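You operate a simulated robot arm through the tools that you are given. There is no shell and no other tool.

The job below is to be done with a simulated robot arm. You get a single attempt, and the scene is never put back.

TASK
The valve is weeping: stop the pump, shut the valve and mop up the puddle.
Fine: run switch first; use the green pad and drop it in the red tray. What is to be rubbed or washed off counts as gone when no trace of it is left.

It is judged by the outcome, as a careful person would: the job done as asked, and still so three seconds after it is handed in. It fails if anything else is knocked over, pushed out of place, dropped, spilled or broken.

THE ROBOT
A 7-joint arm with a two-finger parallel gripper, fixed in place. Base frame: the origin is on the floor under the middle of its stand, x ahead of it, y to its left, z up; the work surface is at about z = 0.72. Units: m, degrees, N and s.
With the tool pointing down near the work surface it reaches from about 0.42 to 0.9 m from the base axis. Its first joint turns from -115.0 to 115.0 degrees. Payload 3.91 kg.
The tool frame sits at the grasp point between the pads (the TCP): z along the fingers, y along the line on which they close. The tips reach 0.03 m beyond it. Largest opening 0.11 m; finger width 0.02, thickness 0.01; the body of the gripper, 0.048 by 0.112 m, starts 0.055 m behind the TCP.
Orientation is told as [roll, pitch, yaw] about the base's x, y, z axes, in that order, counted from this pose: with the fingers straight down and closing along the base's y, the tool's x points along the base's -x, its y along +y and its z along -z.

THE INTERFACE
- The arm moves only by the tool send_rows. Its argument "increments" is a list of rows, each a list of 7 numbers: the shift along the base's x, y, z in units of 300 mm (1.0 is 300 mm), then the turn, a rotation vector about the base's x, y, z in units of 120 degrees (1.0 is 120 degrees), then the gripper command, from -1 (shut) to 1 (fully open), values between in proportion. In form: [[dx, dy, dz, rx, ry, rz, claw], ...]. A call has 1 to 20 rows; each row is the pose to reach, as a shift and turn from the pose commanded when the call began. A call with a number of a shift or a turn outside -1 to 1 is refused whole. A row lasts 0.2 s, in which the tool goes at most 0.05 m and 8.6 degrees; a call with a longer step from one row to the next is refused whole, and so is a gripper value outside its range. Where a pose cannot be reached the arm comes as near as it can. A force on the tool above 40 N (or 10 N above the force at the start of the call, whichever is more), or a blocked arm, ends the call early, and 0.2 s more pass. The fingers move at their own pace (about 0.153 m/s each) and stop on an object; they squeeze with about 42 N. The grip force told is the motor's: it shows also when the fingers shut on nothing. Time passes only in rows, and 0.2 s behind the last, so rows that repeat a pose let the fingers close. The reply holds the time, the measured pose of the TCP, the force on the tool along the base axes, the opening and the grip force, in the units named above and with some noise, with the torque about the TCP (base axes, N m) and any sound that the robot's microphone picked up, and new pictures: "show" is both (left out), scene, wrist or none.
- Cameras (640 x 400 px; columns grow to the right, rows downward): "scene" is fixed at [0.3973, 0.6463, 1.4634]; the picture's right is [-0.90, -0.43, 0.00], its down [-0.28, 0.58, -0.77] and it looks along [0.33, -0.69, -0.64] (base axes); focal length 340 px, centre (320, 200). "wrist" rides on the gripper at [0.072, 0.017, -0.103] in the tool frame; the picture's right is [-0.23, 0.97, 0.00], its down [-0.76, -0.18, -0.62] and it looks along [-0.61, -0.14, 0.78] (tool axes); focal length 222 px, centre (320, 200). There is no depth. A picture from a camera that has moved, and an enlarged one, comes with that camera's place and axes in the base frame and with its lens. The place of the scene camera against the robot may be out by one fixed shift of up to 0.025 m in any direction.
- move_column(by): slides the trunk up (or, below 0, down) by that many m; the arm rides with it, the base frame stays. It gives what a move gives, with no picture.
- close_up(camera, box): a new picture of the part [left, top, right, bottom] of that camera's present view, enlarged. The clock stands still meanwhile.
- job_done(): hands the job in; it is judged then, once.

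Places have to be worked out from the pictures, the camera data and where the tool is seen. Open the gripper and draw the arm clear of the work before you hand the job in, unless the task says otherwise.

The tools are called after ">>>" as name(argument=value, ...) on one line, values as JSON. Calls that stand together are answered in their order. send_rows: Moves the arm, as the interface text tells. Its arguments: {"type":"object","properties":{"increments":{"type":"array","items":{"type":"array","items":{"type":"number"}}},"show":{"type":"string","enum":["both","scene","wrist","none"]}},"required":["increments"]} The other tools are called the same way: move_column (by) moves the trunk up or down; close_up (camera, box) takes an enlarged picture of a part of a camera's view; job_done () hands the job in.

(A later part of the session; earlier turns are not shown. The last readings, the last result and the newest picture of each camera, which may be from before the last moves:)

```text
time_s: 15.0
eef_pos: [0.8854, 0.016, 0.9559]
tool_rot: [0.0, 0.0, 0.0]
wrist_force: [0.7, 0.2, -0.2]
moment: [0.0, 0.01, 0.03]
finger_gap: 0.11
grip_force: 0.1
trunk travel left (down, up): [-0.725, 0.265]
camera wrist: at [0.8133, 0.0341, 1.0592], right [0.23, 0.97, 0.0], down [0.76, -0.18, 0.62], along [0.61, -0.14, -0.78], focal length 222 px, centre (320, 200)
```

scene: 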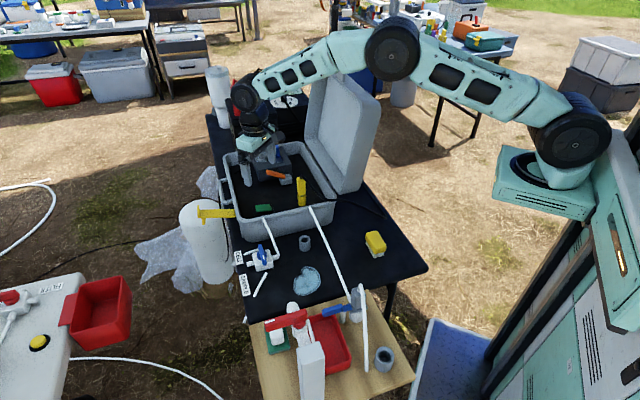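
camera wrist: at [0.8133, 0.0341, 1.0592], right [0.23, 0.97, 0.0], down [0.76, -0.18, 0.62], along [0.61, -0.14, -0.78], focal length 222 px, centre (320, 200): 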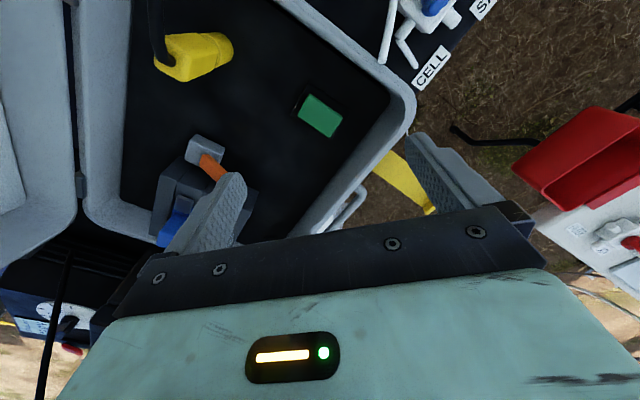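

>>> close_up(camera="wrist", box=[270, 80, 370, 150])

>>> close_up(camera="wrist", box=[140, 120, 260, 250])

>>> close_up(camera="scene", box=[240, 190, 290, 220])

>>> close_up(camera="wrist", box=[0, 260, 120, 380])

```text
5.71 times, centred on (320, 115) of wrist
camera zoom: at [0.8133, 0.0341, 1.0592], right [0.23, 0.97, 0.0], down [0.76, -0.18, 0.62], along [0.61, -0.14, -0.78], focal length 1269 px, centre (320, 686)
```

zoom: 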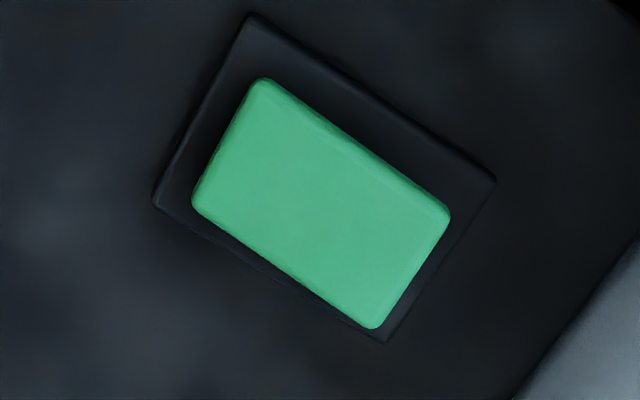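

```text
3.08 times, centred on (200, 185) of wrist
camera zoom: at [0.8133, 0.0341, 1.0592], right [0.23, 0.97, 0.0], down [0.76, -0.18, 0.62], along [0.61, -0.14, -0.78], focal length 684 px, centre (689, 246)
```

zoom: 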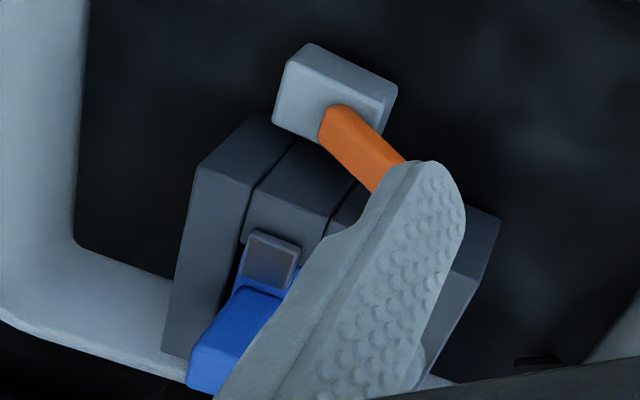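

```text
12.80 times, centred on (265, 205) of scene
camera zoom: at [0.3973, 0.6463, 1.4634], right [-0.9, -0.43, 0.0], down [-0.28, 0.58, -0.77], along [0.33, -0.69, -0.64], focal length 4358 px, centre (1024, 136)
```

zoom: 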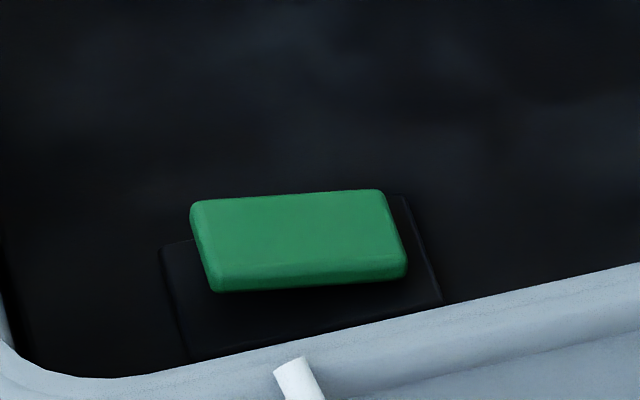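

```text
3.33 times, centred on (60, 320) of wrist
camera zoom: at [0.8133, 0.0341, 1.0592], right [0.23, 0.97, 0.0], down [0.76, -0.18, 0.62], along [0.61, -0.14, -0.78], focal length 740 px, centre (1187, -200)
```

zoom: 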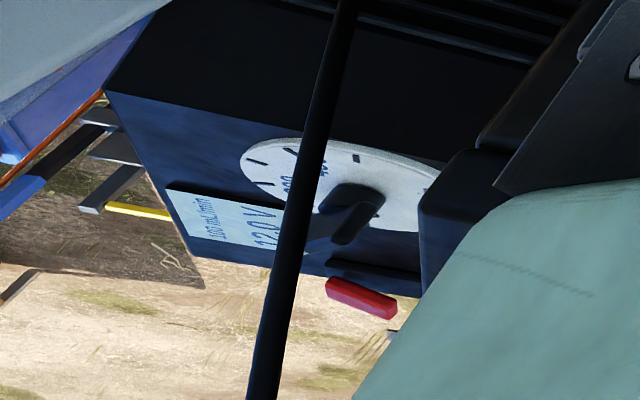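

The green piece is a tilted rocker on a black bezel, about 4.5 cm long and centred near (0.897, 0.015, 0.79). Its far end, toward +x and +y, is raised. I'll close the fingers and move above that raised end.

>>> send_rows(increments=[[0.0, 0.0, 0, 0, 0, 0, -1], [0.04, 0.014, -0.07, 0, 0, 0, -1], [0.079, 0.027, -0.15, 0, 0, 0, -1], [0.079, 0.027, -0.22, 0, 0, 0, -1], [0.079, 0.027, -0.22, 0, 0, 0, -1]], show="both")

```text
time_s: 16.2
eef_pos: [0.9097, 0.0216, 0.888]
tool_rot: [0.0, 0.1, 0.0]
wrist_force: [0.9, -0.1, -0.7]
moment: [-0.02, 0.0, 0.01]
finger_gap: 0.0001
grip_force: 37.5
trunk travel left (down, up): [-0.725, 0.265]
camera wrist: at [0.8366, 0.0399, 0.9914], right [0.23, 0.97, 0.0], down [0.76, -0.18, 0.62], along [0.61, -0.14, -0.78], focal length 222 px, centre (320, 200)
```

scene: 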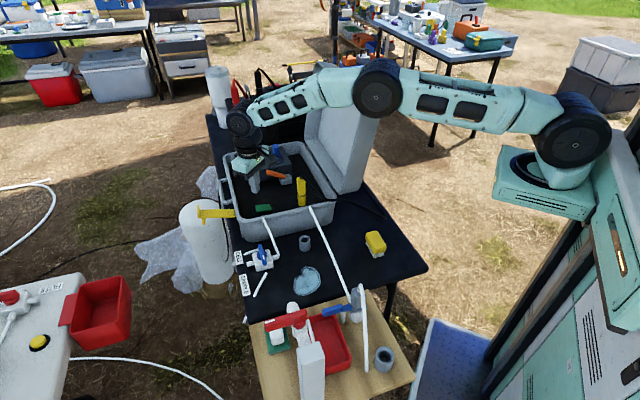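
wrist: 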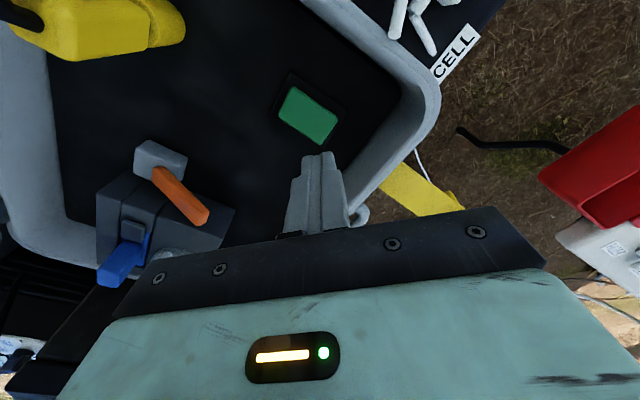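

>>> close_up(camera="wrist", box=[260, 60, 380, 180])

>>> close_up(camera="scene", box=[230, 160, 300, 215])

```text
3.33 times, centred on (320, 120) of wrist
camera zoom: at [0.8366, 0.0399, 0.9914], right [0.23, 0.97, 0.0], down [0.76, -0.18, 0.62], along [0.61, -0.14, -0.78], focal length 740 px, centre (320, 467)
```

zoom: 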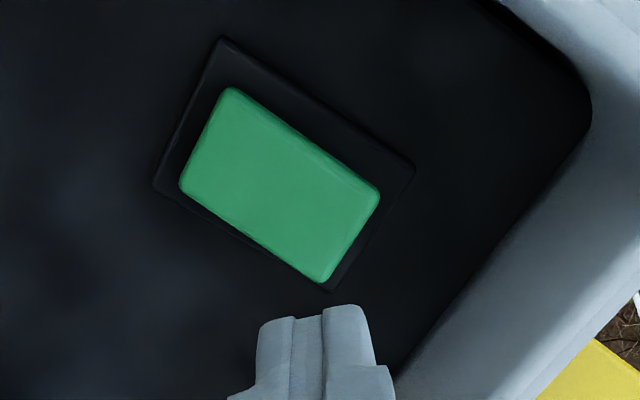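

```text
7.27 times, centred on (265, 188) of scene
camera zoom: at [0.3973, 0.6463, 1.4634], right [-0.9, -0.43, 0.0], down [-0.28, 0.58, -0.77], along [0.33, -0.69, -0.64], focal length 2476 px, centre (720, 291)
```

zoom: 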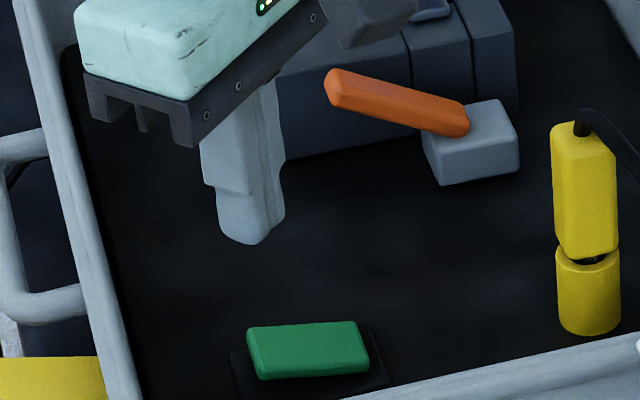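

The fingertips are just above and slightly beyond the raised end. I'll shift a few mm and come down carefully to just above the rocker.

>>> send_rows(increments=[[-0.004, 0.015, -0.05, 0, 0, 0, -1], [-0.004, 0.015, -0.1, 0, 0, 0, -1], [-0.004, 0.015, -0.15, 0, 0, 0, -1], [-0.004, 0.015, -0.15, 0, 0, 0, -1]], show="both")

```text
time_s: 17.2
eef_pos: [0.908, 0.0279, 0.8401]
tool_rot: [-0.1, 0.1, 0.1]
wrist_force: [0.1, 0.4, -0.2]
moment: [-0.01, -0.01, -0.01]
finger_gap: 0.0
grip_force: 38.0
trunk travel left (down, up): [-0.725, 0.265]
camera wrist: at [0.8348, 0.0468, 0.9448], right [0.23, 0.97, 0.0], down [0.76, -0.18, 0.62], along [0.61, -0.14, -0.78], focal length 222 px, centre (320, 200)
```

scene: 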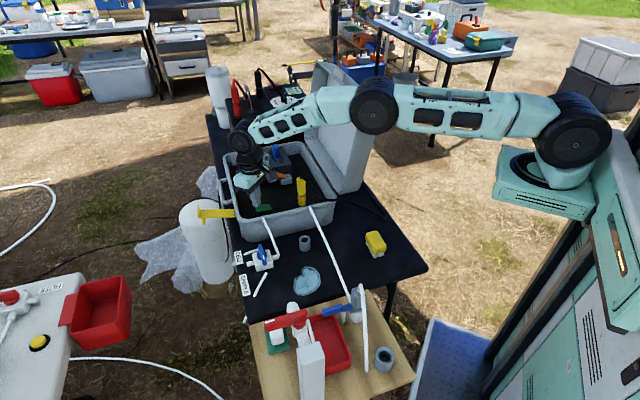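
wrist: 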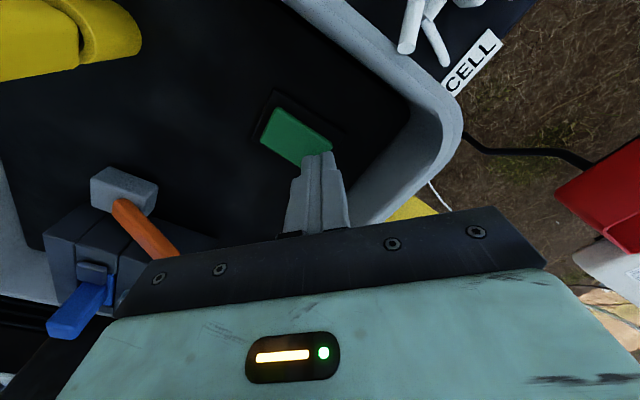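

The tip is at z≈0.81, just over the rocker's raised end with no contact yet. I'll press down in small steps.

>>> send_rows(increments=[[0, 0, -0.012, 0, 0, 0, -1], [0, 0, -0.024, 0, 0, 0, -1], [0, 0, -0.036, 0, 0, 0, -1], [0, 0, -0.048, 0, 0, 0, -1], [0, 0, -0.048, 0, 0, 0, -1]], show="wrist")

```text
time_s: 18.4
eef_pos: [0.9073, 0.0294, 0.8283]
tool_rot: [-0.1, 0.0, 0.1]
wrist_force: [1.2, 1.1, 2.5]
moment: [0.02, -0.06, -0.04]
finger_gap: 0.0
grip_force: 37.8
trunk travel left (down, up): [-0.725, 0.265]
camera wrist: at [0.8351, 0.0474, 0.932], right [0.23, 0.97, 0.0], down [0.76, -0.18, 0.62], along [0.61, -0.14, -0.78], focal length 222 px, centre (320, 200)
```

wrist: 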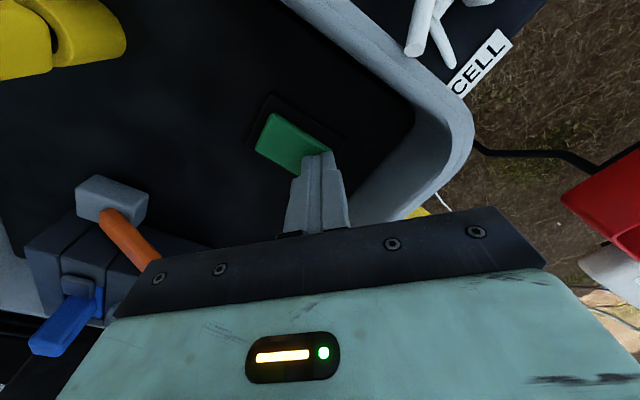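

A light contact force of about 2.5 N has appeared. I'll check the rocker close up and continue pressing a few mm.

>>> send_rows(increments=[[0, 0, -0.008, 0, 0, 0, -1], [0, 0, -0.016, 0, 0, 0, -1], [0, 0, -0.024, 0, 0, 0, -1], [0, 0, -0.032, 0, 0, 0, -1], [0, 0, -0.032, 0, 0, 0, -1]], show="wrist")

>>> close_up(camera="wrist", box=[230, 80, 350, 180])

>>> close_up(camera="scene", box=[240, 130, 320, 180])

```text
time_s: 19.6
eef_pos: [0.9083, 0.0303, 0.8249]
tool_rot: [0.0, -0.4, -0.1]
wrist_force: [-5.8, -0.2, 39.4]
moment: [-0.35, 0.52, -0.05]
finger_gap: 0.0
grip_force: 37.6
trunk travel left (down, up): [-0.725, 0.265]
camera wrist: at [0.835, 0.0473, 0.9271], right [0.23, 0.97, 0.0], down [0.76, -0.18, 0.63], along [0.61, -0.14, -0.78], focal length 222 px, centre (320, 200)
```

wrist: 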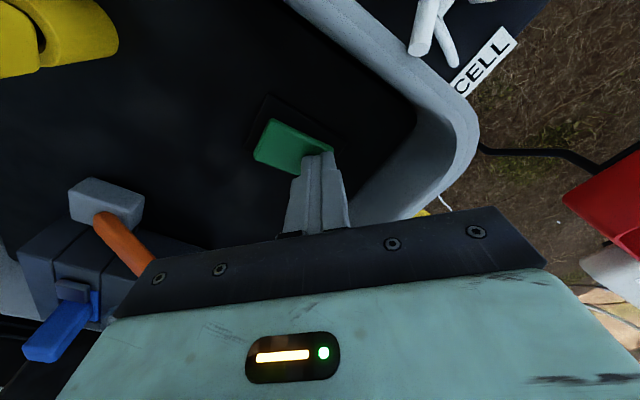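

```text
4.00 times, centred on (290, 130) of wrist
camera zoom: at [0.835, 0.0473, 0.9271], right [0.23, 0.97, 0.0], down [0.76, -0.18, 0.63], along [0.61, -0.14, -0.78], focal length 888 px, centre (440, 480)
```

zoom: 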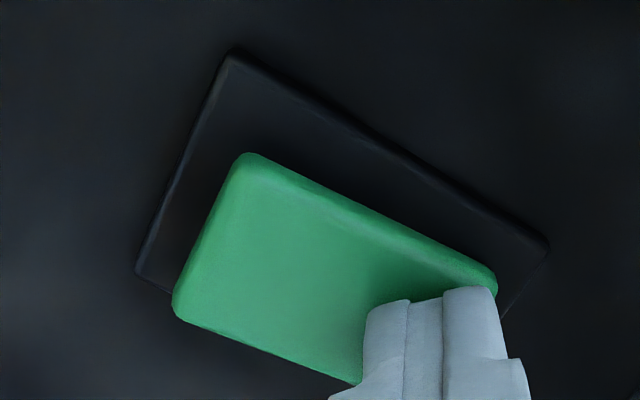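

```text
8.00 times, centred on (280, 155) of scene
camera zoom: at [0.3973, 0.6463, 1.4634], right [-0.9, -0.43, 0.0], down [-0.28, 0.58, -0.77], along [0.33, -0.69, -0.64], focal length 2723 px, centre (640, 560)
```

zoom: 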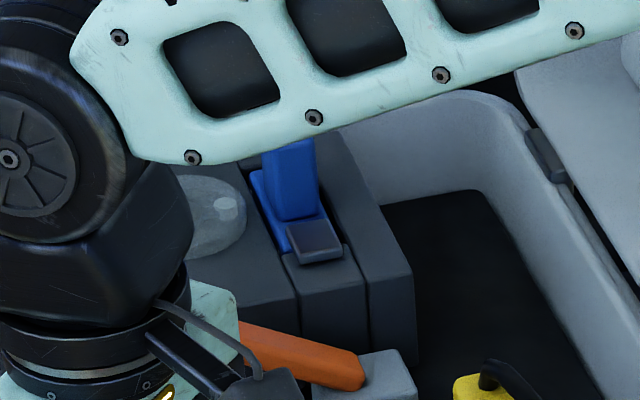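

The rocker has tipped over: its near end is now up, and the force has bottomed out at 39 N. I'll lift straight up and check that it stays and that the rotor has stopped.

>>> send_rows(increments=[[0, 0, 0.03, 0, 0, 0, -1], [0, 0, 0.12, 0, 0, 0, -1], [0, 0, 0.25, 0, 0, 0, -1], [-0.05, 0.04, 0.4, 0, 0, 0, -1], [-0.15, 0.1, 0.5, 0, 0, 0, -1], [-0.28, 0.15, 0.55, 0, 0, 0, -1], [-0.4, 0.2, 0.6, 0, 0, 0, -1]], show="both")

>>> close_up(camera="scene", box=[240, 130, 320, 180])

>>> close_up(camera="scene", box=[240, 190, 290, 220])

>>> close_up(camera="scene", box=[260, 60, 340, 120])

```text
time_s: 21.2
eef_pos: [0.7878, 0.0884, 0.9986]
tool_rot: [0.1, 0.1, -0.1]
wrist_force: [0.9, -0.3, -0.4]
moment: [0.01, 0.02, -0.02]
finger_gap: 0.0
grip_force: 37.4
trunk travel left (down, up): [-0.725, 0.265]
camera wrist: at [0.7155, 0.1062, 1.1025], right [0.23, 0.97, 0.0], down [0.76, -0.18, 0.62], along [0.61, -0.14, -0.78], focal length 222 px, centre (320, 200)
```

scene: 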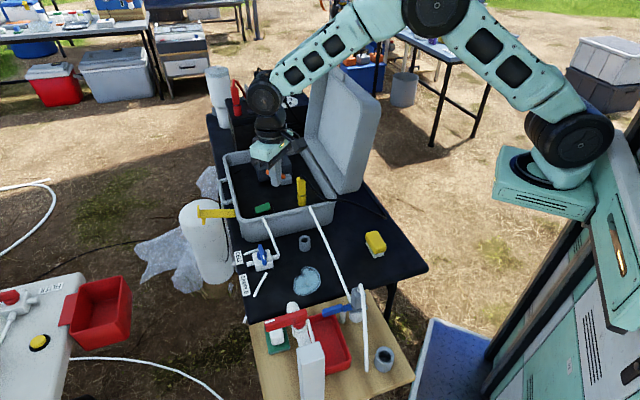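
wrist: 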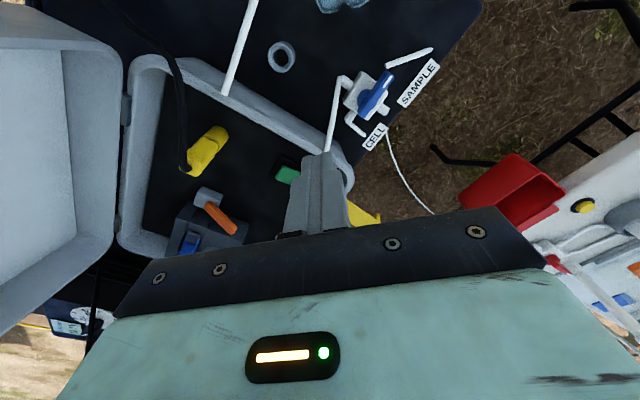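

```text
8.00 times, centred on (280, 155) of scene
camera zoom: at [0.3973, 0.6463, 1.4634], right [-0.9, -0.43, 0.0], down [-0.28, 0.58, -0.77], along [0.33, -0.69, -0.64], focal length 2723 px, centre (640, 560)
```

zoom: 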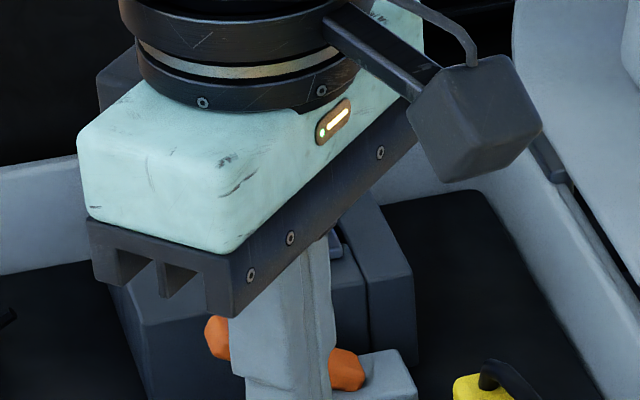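

```text
12.80 times, centred on (265, 205) of scene
camera zoom: at [0.3973, 0.6463, 1.4634], right [-0.9, -0.43, 0.0], down [-0.28, 0.58, -0.77], along [0.33, -0.69, -0.64], focal length 4358 px, centre (1024, 136)
```

zoom: 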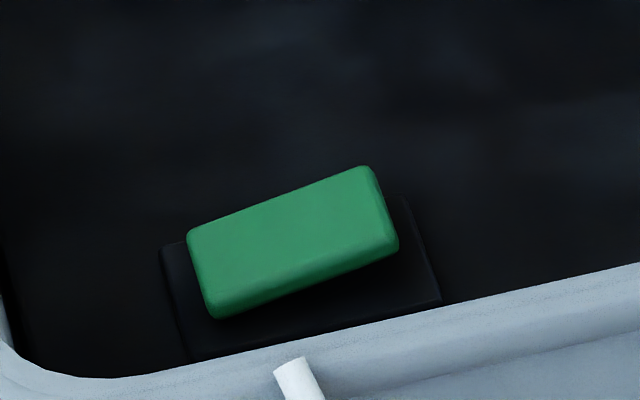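

```text
6.67 times, centred on (300, 90) of scene
camera zoom: at [0.3973, 0.6463, 1.4634], right [-0.9, -0.43, 0.0], down [-0.28, 0.58, -0.77], along [0.33, -0.69, -0.64], focal length 2270 px, centre (453, 933)
```

zoom: 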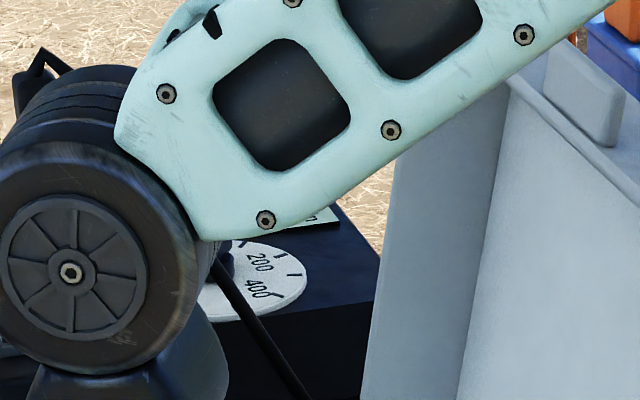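

The rocker has toggled and stayed. I'll move back out of the scene camera's line, open the gripper, and compare rotor pictures over time.

>>> send_rows(increments=[[-0.15, 0.03, 0.0, 0, 0, 0, -1], [-0.3, 0.06, 0.0, 0, 0, 0, 0.5], [-0.45, 0.1, 0.0, 0, 0, 0, 1], [-0.6, 0.13, 0.0, 0, 0, 0, 1], [-0.75, 0.17, 0.0, 0, 0, 0, 1], [-0.9, 0.2, 0.0, 0, 0, 0, 1]], show="scene")

>>> close_up(camera="scene", box=[240, 130, 320, 180])

>>> send_rows(increments=[[-0.02, 0.05, 0.0, 0, 0, 0, 1], [-0.02, 0.07, 0.0, 0, 0, 0, 1], [-0.02, 0.07, 0.0, 0, 0, 0, 1]], show="wrist")

>>> close_up(camera="scene", box=[240, 130, 320, 180])

>>> close_up(camera="scene", box=[260, 60, 340, 120])

```text
time_s: 22.6
eef_pos: [0.5205, 0.1462, 0.999]
tool_rot: [0.0, -0.1, -0.1]
wrist_force: [0.2, 0.1, 0.3]
moment: [0.02, 0.01, -0.03]
finger_gap: 0.1098
grip_force: 0.0
trunk travel left (down, up): [-0.725, 0.265]
```

scene: 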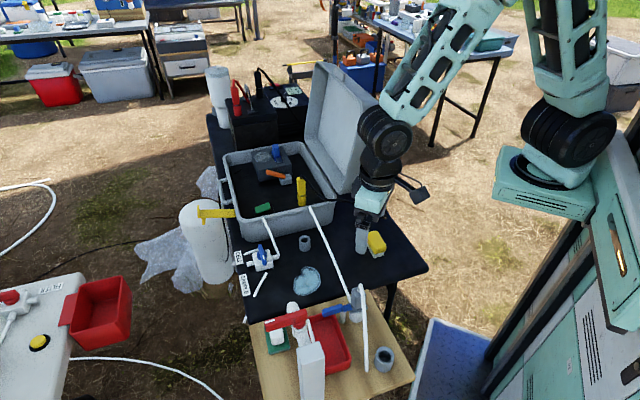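

```text
8.00 times, centred on (280, 155) of scene
camera zoom: at [0.3973, 0.6463, 1.4634], right [-0.9, -0.43, 0.0], down [-0.28, 0.58, -0.77], along [0.33, -0.69, -0.64], focal length 2723 px, centre (640, 560)
```

zoom: 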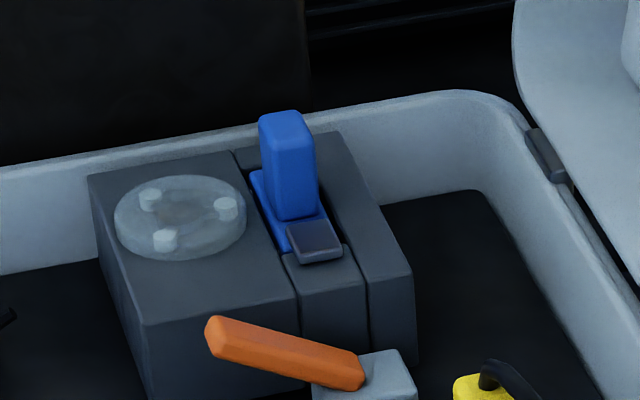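

```text
time_s: 23.4
eef_pos: [0.5149, 0.1692, 0.9975]
tool_rot: [0.0, 0.0, 0.1]
wrist_force: [-0.6, -0.3, 0.6]
moment: [-0.03, 0.0, 0.02]
finger_gap: 0.1101
grip_force: 0.0
trunk travel left (down, up): [-0.725, 0.265]
camera wrist: at [0.4418, 0.1878, 1.1019], right [0.23, 0.97, 0.0], down [0.76, -0.18, 0.62], along [0.61, -0.14, -0.78], focal length 222 px, centre (320, 200)
```

wrist: 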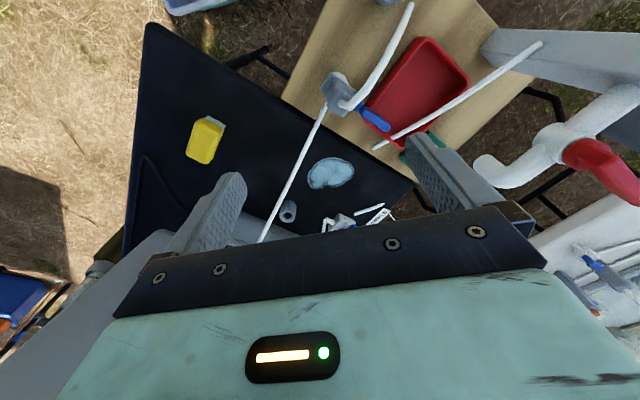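

```text
8.00 times, centred on (280, 155) of scene
camera zoom: at [0.3973, 0.6463, 1.4634], right [-0.9, -0.43, 0.0], down [-0.28, 0.58, -0.77], along [0.33, -0.69, -0.64], focal length 2723 px, centre (640, 560)
```

zoom: 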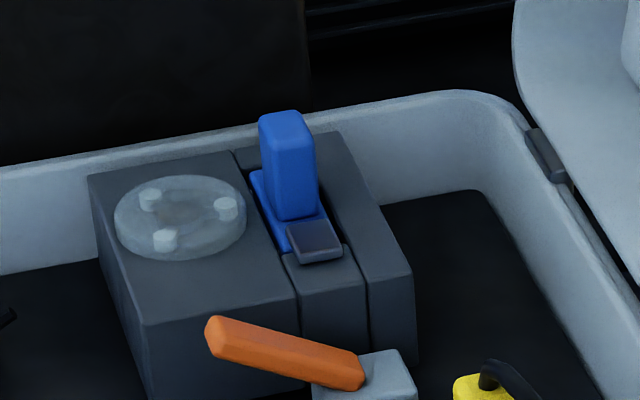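

```text
6.67 times, centred on (300, 90) of scene
camera zoom: at [0.3973, 0.6463, 1.4634], right [-0.9, -0.43, 0.0], down [-0.28, 0.58, -0.77], along [0.33, -0.69, -0.64], focal length 2270 px, centre (453, 933)
```

zoom: 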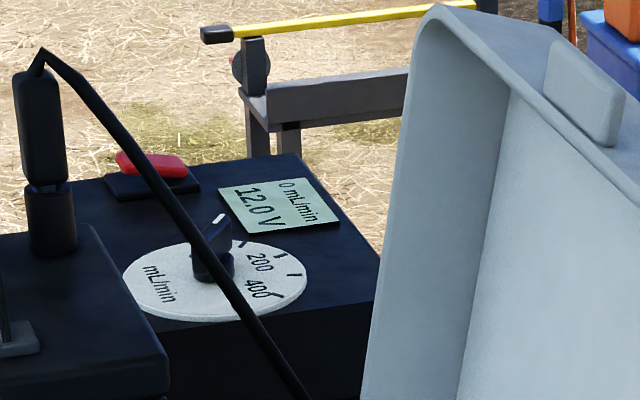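

The pump has stopped: the rotor is still and the display reads 0 mL/min. Now I'll study the blue-lever unit and three-way valve again, close up from this pose, to decide which one is the weeping valve.

>>> close_up(camera="wrist", box=[310, 60, 410, 150])

>>> close_up(camera="wrist", box=[370, 60, 530, 180])

>>> close_up(camera="wrist", box=[470, 80, 640, 210])

```text
4.44 times, centred on (360, 105) of wrist
camera zoom: at [0.4418, 0.1878, 1.1019], right [0.23, 0.97, 0.0], down [0.76, -0.18, 0.62], along [0.61, -0.14, -0.78], focal length 987 px, centre (142, 622)
```

zoom: 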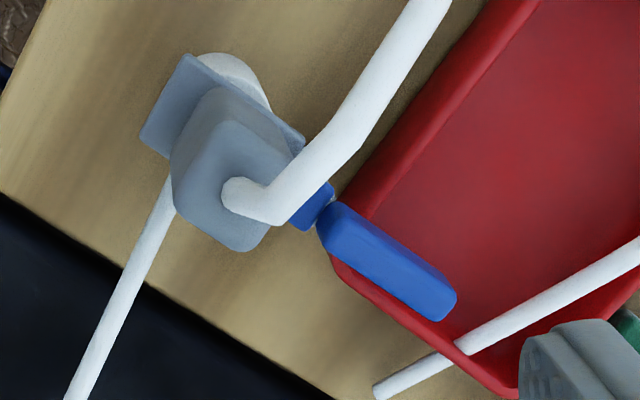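

```text
3.33 times, centred on (450, 120) of wrist
camera zoom: at [0.4418, 0.1878, 1.1019], right [0.23, 0.97, 0.0], down [0.76, -0.18, 0.62], along [0.61, -0.14, -0.78], focal length 740 px, centre (-113, 467)
```

zoom: 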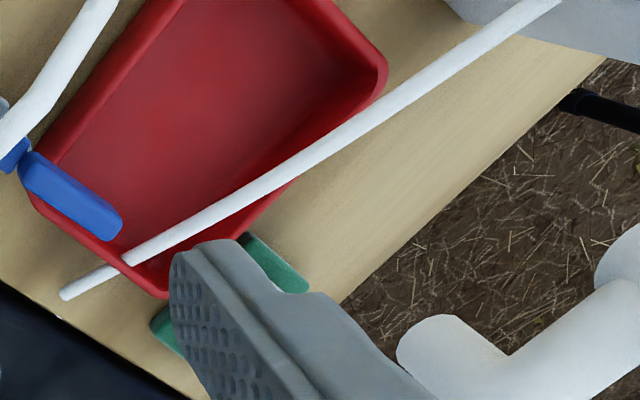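

```text
3.08 times, centred on (555, 145) of wrist
camera zoom: at [0.4418, 0.1878, 1.1019], right [0.23, 0.97, 0.0], down [0.76, -0.18, 0.62], along [0.61, -0.14, -0.78], focal length 684 px, centre (-403, 369)
```

zoom: 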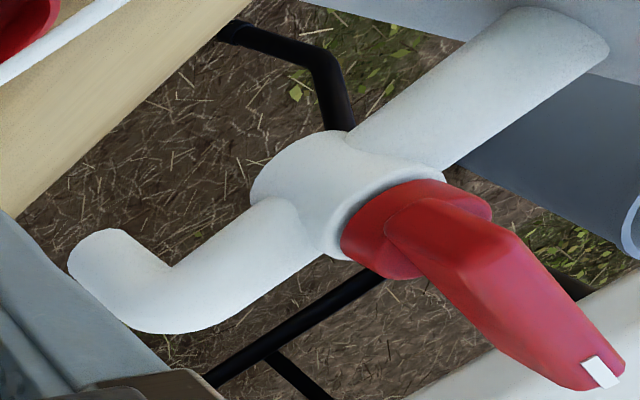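

The board unit looks like a lever press or clamp, not a valve, and the red tap is already crosswise. I'll also check the yellow bar by the white drum and the far orange lever before settling on the three-way valve.

>>> close_up(camera="scene", box=[170, 180, 260, 240])

>>> close_up(camera="scene", box=[160, 190, 260, 300])

>>> close_up(camera="scene", box=[225, 230, 285, 280])

>>> close_up(camera="scene", box=[0, 270, 80, 330])

```text
6.67 times, centred on (215, 210) of scene
camera zoom: at [0.3973, 0.6463, 1.4634], right [-0.9, -0.43, 0.0], down [-0.28, 0.58, -0.77], along [0.33, -0.69, -0.64], focal length 2270 px, centre (1020, 133)
```

zoom: 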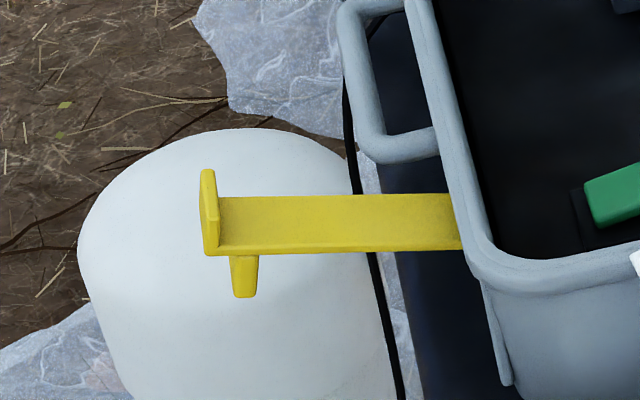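

```text
3.64 times, centred on (210, 245) of scene
camera zoom: at [0.3973, 0.6463, 1.4634], right [-0.9, -0.43, 0.0], down [-0.28, 0.58, -0.77], along [0.33, -0.69, -0.64], focal length 1238 px, centre (720, 36)
```

zoom: 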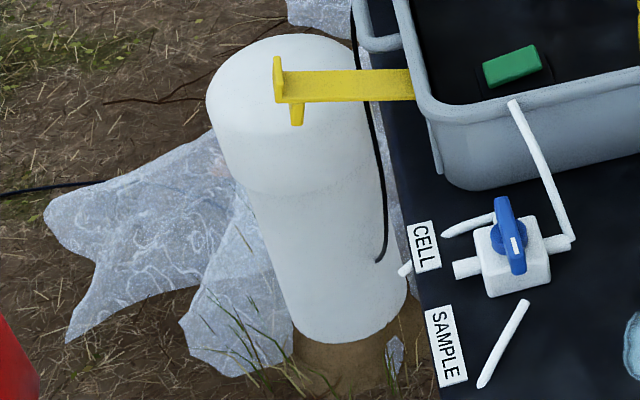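

```text
8.00 times, centred on (255, 255) of scene
camera zoom: at [0.3973, 0.6463, 1.4634], right [-0.9, -0.43, 0.0], down [-0.28, 0.58, -0.77], along [0.33, -0.69, -0.64], focal length 2723 px, centre (840, -240)
```

zoom: 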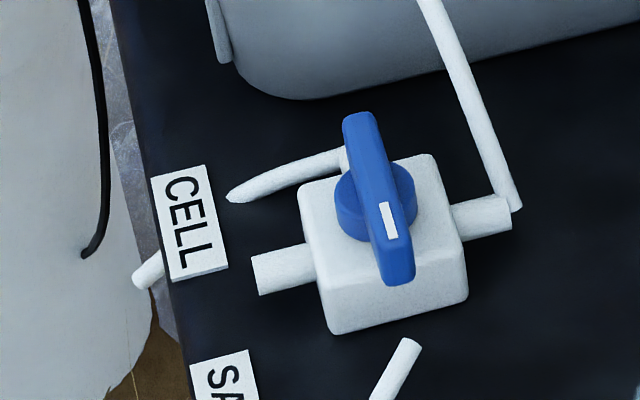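

```text
6.67 times, centred on (40, 300) of scene
camera zoom: at [0.3973, 0.6463, 1.4634], right [-0.9, -0.43, 0.0], down [-0.28, 0.58, -0.77], along [0.33, -0.69, -0.64], focal length 2270 px, centre (2187, -467)
```

zoom: 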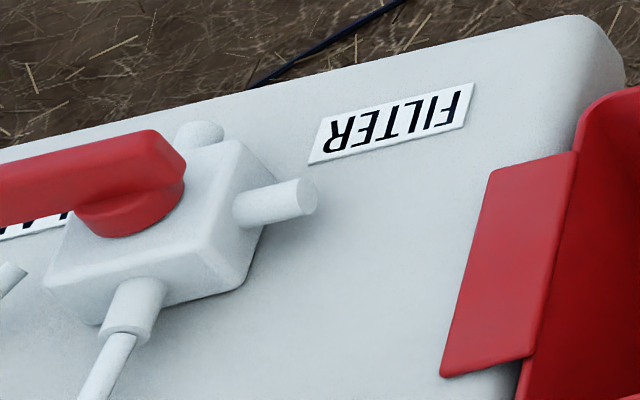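

The three-way valve is the one on the pump line right beside the puddle. I want a low view of its front face from the robot's side, to see whether there's a port under the pointer.

>>> send_rows(increments=[[0.07, 0, -0.1, 0, -0.042, 0, 1], [0.14, 0, -0.2, 0, -0.083, 0, 1], [0.21, 0, -0.3, 0, -0.125, 0, 1], [0.28, 0, -0.4, 0, -0.167, 0, 1], [0.35, 0, -0.48, 0, -0.208, 0, 1], [0.35, 0, -0.48, 0, -0.208, 0, 1]], show="both")

>>> close_up(camera="wrist", box=[270, 90, 430, 200])

```text
time_s: 24.8
eef_pos: [0.6186, 0.1727, 0.8556]
tool_rot: [0.1, -25.0, 0.0]
wrist_force: [-0.1, -0.3, 0.8]
moment: [0.03, -0.01, -0.04]
finger_gap: 0.1101
grip_force: 0.1
trunk travel left (down, up): [-0.725, 0.265]
camera wrist: at [0.5096, 0.1901, 0.9188], right [0.21, 0.97, 0.1], down [0.43, -0.18, 0.89], along [0.88, -0.14, -0.45], focal length 222 px, centre (320, 200)
```

scene: 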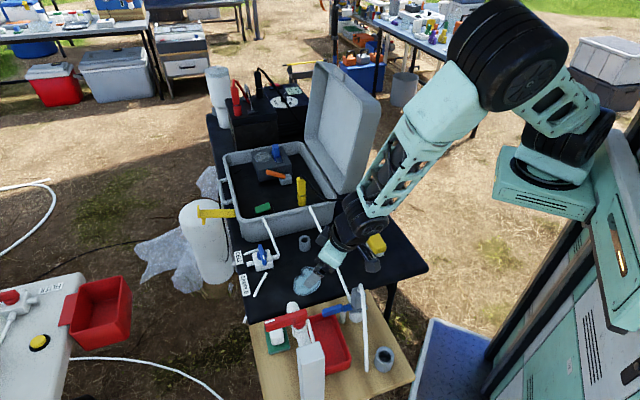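
wrist: 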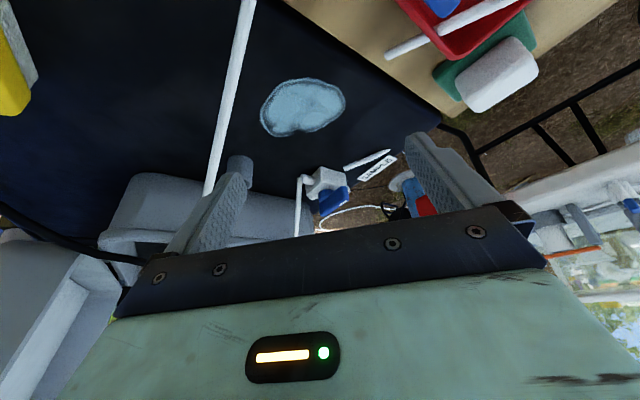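

```text
3.64 times, centred on (350, 145) of wrist
camera zoom: at [0.5096, 0.1901, 0.9188], right [0.21, 0.97, 0.1], down [0.43, -0.18, 0.89], along [0.88, -0.14, -0.45], focal length 808 px, centre (211, 400)
```

zoom: 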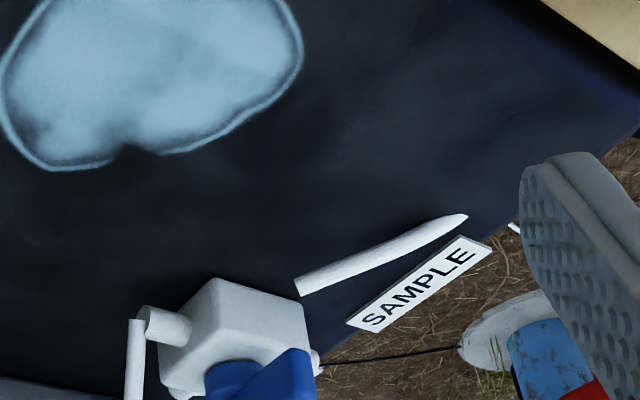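

The valve's front face has no port: stubs are at the pump inlet, the far side and the CELL side, with the pointer over the SAMPLE tube. It's the only open valve on the pump line, so I'll close the fingers and come beside the pointer, ready to nudge it clockwise toward crosswise.

>>> send_rows(increments=[[0.05, -0.02, 0.06, 0, 0.045, 0, -1], [0.16, -0.04, 0.1, 0, 0.09, 0, -1], [0.27, -0.065, 0.1, 0, 0.135, 0, -1], [0.37, -0.09, 0.1, 0, 0.18, 0, -1], [0.455, -0.109, 0.1, 0, 0.208, 0, -1], [0.455, -0.109, 0.1, 0, 0.208, 0, -1]], show="both")

>>> close_up(camera="wrist", box=[240, 80, 400, 200])

```text
time_s: 26.2
eef_pos: [0.7561, 0.1363, 0.8855]
tool_rot: [0.0, 0.2, 0.0]
wrist_force: [-0.4, -0.2, 0.6]
moment: [0.01, 0.01, 0.02]
finger_gap: 0.0001
grip_force: 37.4
trunk travel left (down, up): [-0.725, 0.265]
camera wrist: at [0.6832, 0.1542, 0.9899], right [0.23, 0.97, 0.0], down [0.76, -0.18, 0.62], along [0.61, -0.14, -0.78], focal length 222 px, centre (320, 200)
```

scene: 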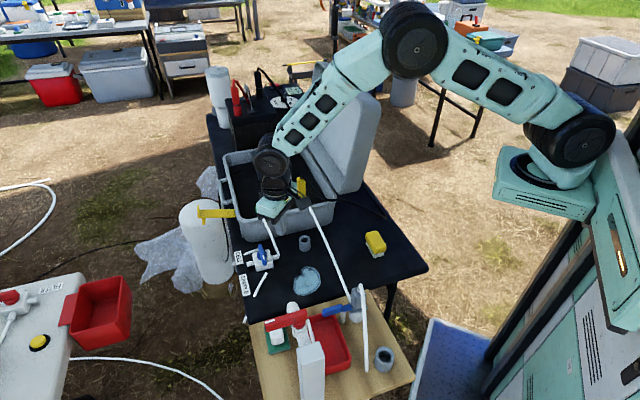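
wrist: 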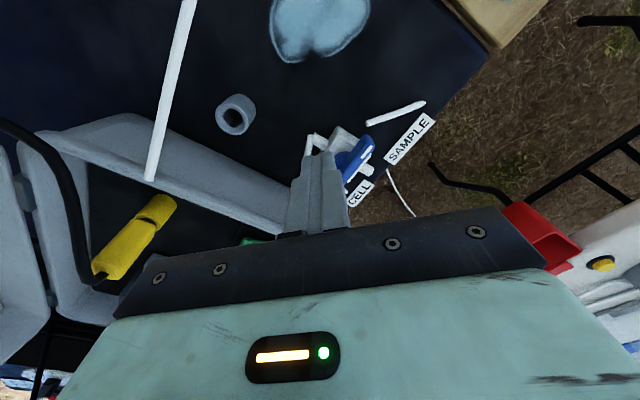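

```text
3.33 times, centred on (320, 140) of wrist
camera zoom: at [0.6832, 0.1542, 0.9899], right [0.23, 0.97, 0.0], down [0.76, -0.18, 0.62], along [0.61, -0.14, -0.78], focal length 740 px, centre (320, 400)
```

zoom: 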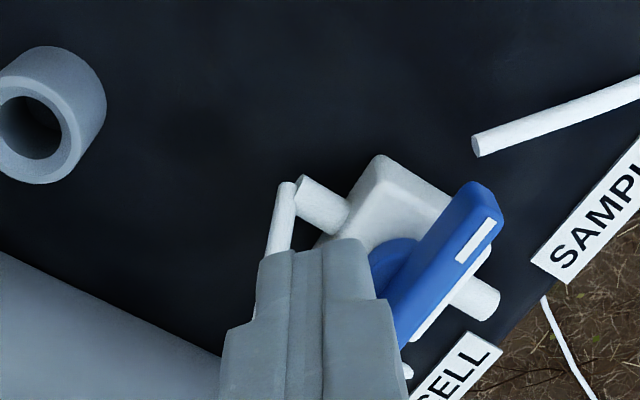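

The closed fingertips are beside the valve on the robot side. I'll lower them to bar height (tip z≈0.765), still about 2 cm away from the handle.

>>> send_rows(increments=[[0.0, 0.01, -0.13, 0, 0, 0, -1], [0.0, 0.01, -0.24, 0, 0, 0, -1], [0.0, 0.01, -0.302, 0, 0, 0, -1], [0.0, 0.01, -0.302, 0, 0, 0, -1]], show="both")

>>> close_up(camera="wrist", box=[280, 80, 440, 200])

>>> close_up(camera="scene", box=[240, 230, 300, 280])

```text
time_s: 27.2
eef_pos: [0.7556, 0.1402, 0.7931]
tool_rot: [0.0, 0.0, 0.1]
wrist_force: [0.1, -0.7, 0.4]
moment: [0.03, -0.01, 0.02]
finger_gap: 0.0001
grip_force: 37.9
trunk travel left (down, up): [-0.725, 0.265]
camera wrist: at [0.6834, 0.1575, 0.8979], right [0.23, 0.97, 0.0], down [0.76, -0.18, 0.62], along [0.61, -0.14, -0.78], focal length 222 px, centre (320, 200)
```

scene: 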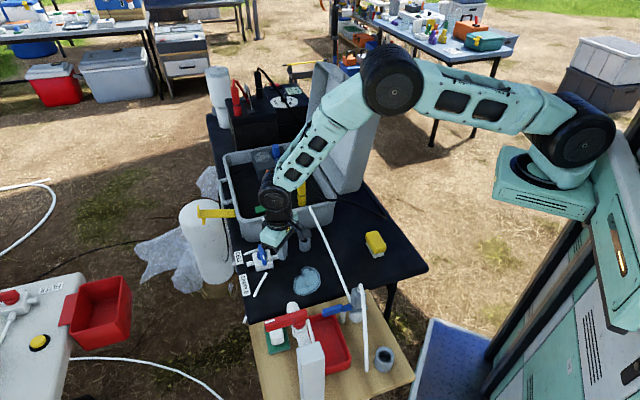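
wrist: 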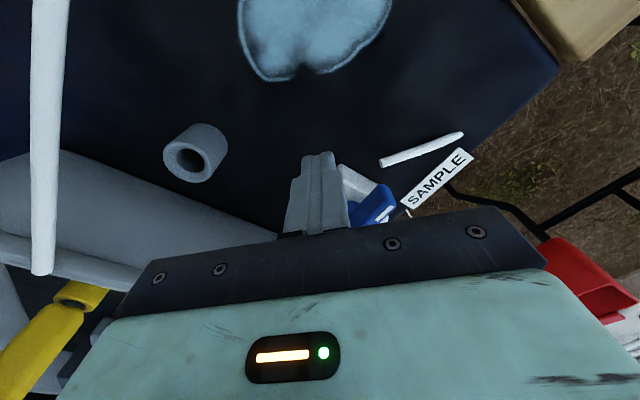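

```text
3.33 times, centred on (360, 140) of wrist
camera zoom: at [0.6834, 0.1575, 0.8979], right [0.23, 0.97, 0.0], down [0.76, -0.18, 0.62], along [0.61, -0.14, -0.78], focal length 740 px, centre (187, 400)
```

zoom: 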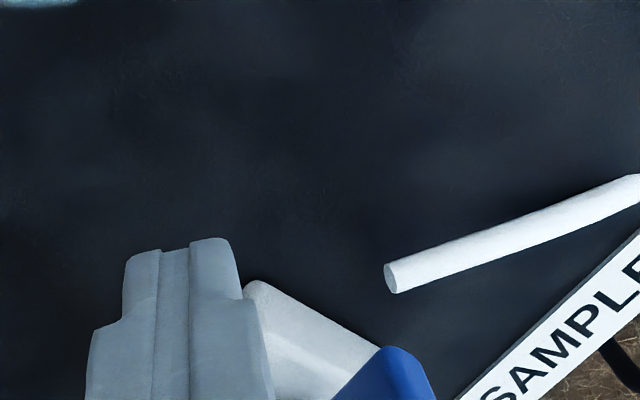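

```text
8.00 times, centred on (270, 255) of scene
camera zoom: at [0.3973, 0.6463, 1.4634], right [-0.9, -0.43, 0.0], down [-0.28, 0.58, -0.77], along [0.33, -0.69, -0.64], focal length 2723 px, centre (720, -240)
```

zoom: 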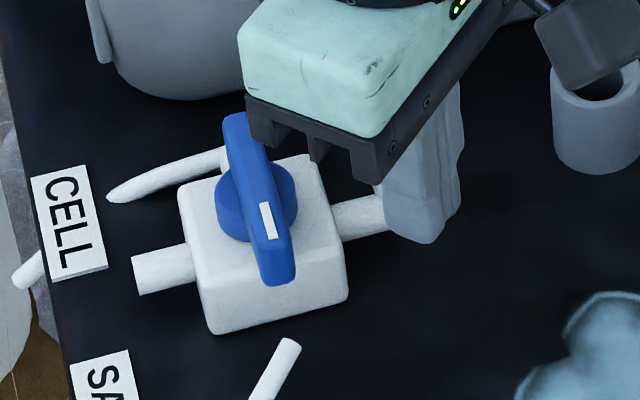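

In the scene view the fingertips are level with the bar and on its clockwise-pushing side. I'll push gently along the far-stub direction by about 4 cm of travel and check whether the handle turns.

>>> send_rows(increments=[[0.03, 0.03, 0, 0, 0, 0, -1], [0.06, 0.06, 0, 0, 0, 0, -1], [0.08, 0.08, 0, 0, 0, 0, -1], [0.097, 0.097, 0, 0, 0, 0, -1], [0.097, 0.097, 0, 0, 0, 0, -1]], show="scene")

>>> close_up(camera="scene", box=[240, 230, 300, 280])

```text
time_s: 28.3
eef_pos: [0.7791, 0.1642, 0.7936]
tool_rot: [-0.6, 0.8, -0.2]
wrist_force: [-14.6, -10.9, 15.1]
moment: [0.03, -0.02, 0.03]
finger_gap: 0.0
grip_force: 37.5
trunk travel left (down, up): [-0.725, 0.265]
stopped in row 5: the force on the tool passed its limit at 42 N (the readings are from after the stop); the commanded pose is now the measured one
```

scene: 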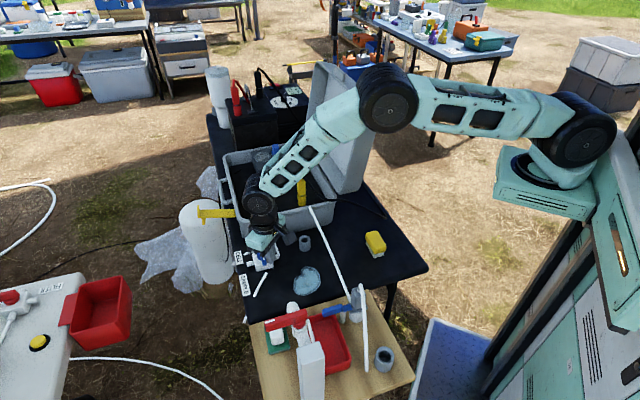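

```text
8.00 times, centred on (270, 255) of scene
camera zoom: at [0.3973, 0.6463, 1.4634], right [-0.9, -0.43, 0.0], down [-0.28, 0.58, -0.77], along [0.33, -0.69, -0.64], focal length 2723 px, centre (720, -240)
```

zoom: 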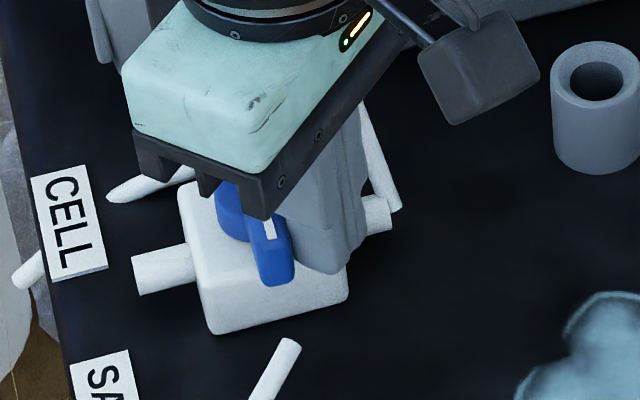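

The stop came with an upward force, so the fingertips are wedged on the white body's rounded edge rather than turning the bar. I'll back off and lift a little.

>>> send_rows(increments=[[-0.02, -0.02, 0.02, 0, 0, 0, -1], [-0.04, -0.04, 0.04, 0, 0, 0, -1], [-0.04, -0.04, 0.04, 0, 0, 0, -1]], show="wrist")

>>> close_up(camera="scene", box=[245, 235, 295, 275])

>>> close_up(camera="wrist", box=[280, 120, 420, 230])

```text
time_s: 29.1
eef_pos: [0.7673, 0.155, 0.8029]
tool_rot: [-0.5, 0.8, -0.2]
wrist_force: [0.1, -0.8, 0.6]
moment: [0.02, -0.05, 0.03]
finger_gap: 0.0001
grip_force: 37.8
trunk travel left (down, up): [-0.725, 0.265]
camera wrist: at [0.6966, 0.1733, 0.9078], right [0.23, 0.97, -0.01], down [0.77, -0.17, 0.62], along [0.6, -0.15, -0.79], focal length 222 px, centre (320, 200)
```

wrist: 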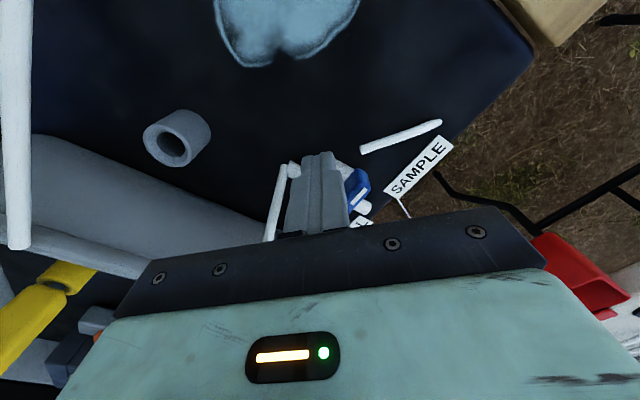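

```text
10.00 times, centred on (270, 255) of scene
camera zoom: at [0.3973, 0.6463, 1.4634], right [-0.9, -0.43, 0.0], down [-0.28, 0.58, -0.77], along [0.33, -0.69, -0.64], focal length 3404 px, centre (820, -350)
```

zoom: 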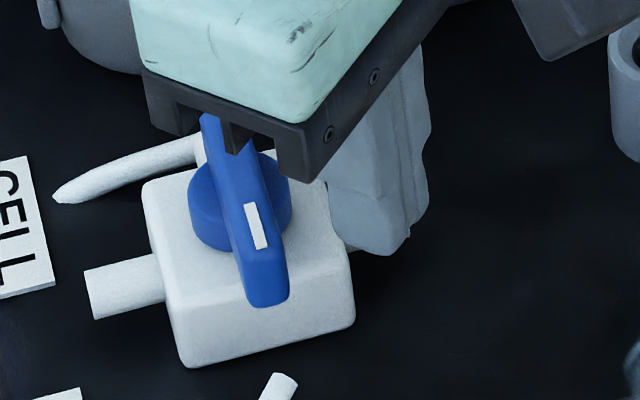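

```text
3.64 times, centred on (350, 175) of wrist
camera zoom: at [0.6966, 0.1733, 0.9078], right [0.23, 0.97, -0.01], down [0.77, -0.17, 0.62], along [0.6, -0.15, -0.79], focal length 808 px, centre (211, 291)
```

zoom: 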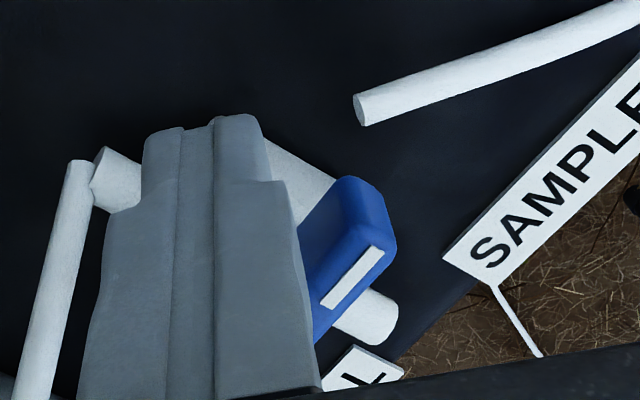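

The bar is still in its original position and nothing else has moved. I'll push again slightly higher and farther out along the pointer, where the bar overhangs the body.

>>> send_rows(increments=[[-0.023, 0.012, 0.0, 0, 0, 0, -1], [0.0, 0.03, 0.0, 0, 0, 0, -1], [0.02, 0.045, 0.0, 0, 0, 0, -1], [0.032, 0.067, 0.0, 0, 0, 0, -1], [0.041, 0.087, 0.0, 0, 0, 0, -1], [0.041, 0.087, 0.0, 0, 0, 0, -1]], show="scene")

>>> close_up(camera="scene", box=[245, 235, 295, 275])

```text
time_s: 30.2
eef_pos: [0.777, 0.1692, 0.8022]
tool_rot: [-1.3, 1.5, -0.4]
wrist_force: [-14.7, -12.5, 17.2]
moment: [-0.11, 0.15, 0.0]
finger_gap: 0.0001
grip_force: 37.9
trunk travel left (down, up): [-0.725, 0.265]
stopped in row 5: the force on the tool passed its limit at 46 N (the readings are from after the stop); the commanded pose is now the measured one
```

scene: 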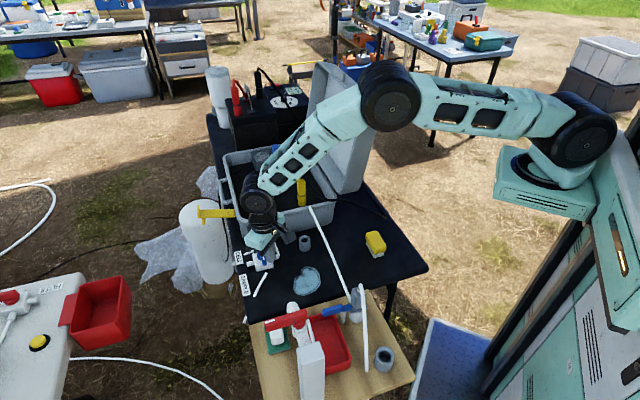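

```text
10.00 times, centred on (270, 255) of scene
camera zoom: at [0.3973, 0.6463, 1.4634], right [-0.9, -0.43, 0.0], down [-0.28, 0.58, -0.77], along [0.33, -0.69, -0.64], focal length 3404 px, centre (820, -350)
```

zoom: 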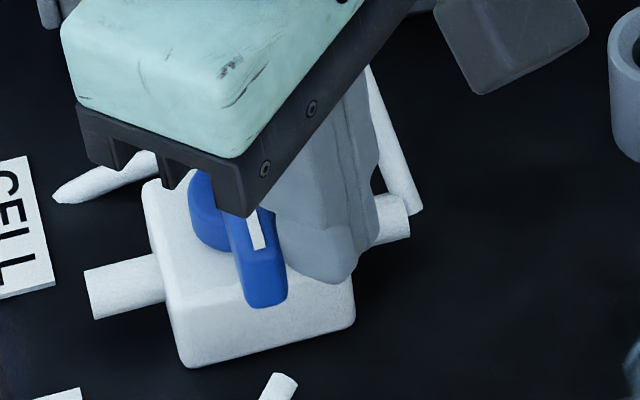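

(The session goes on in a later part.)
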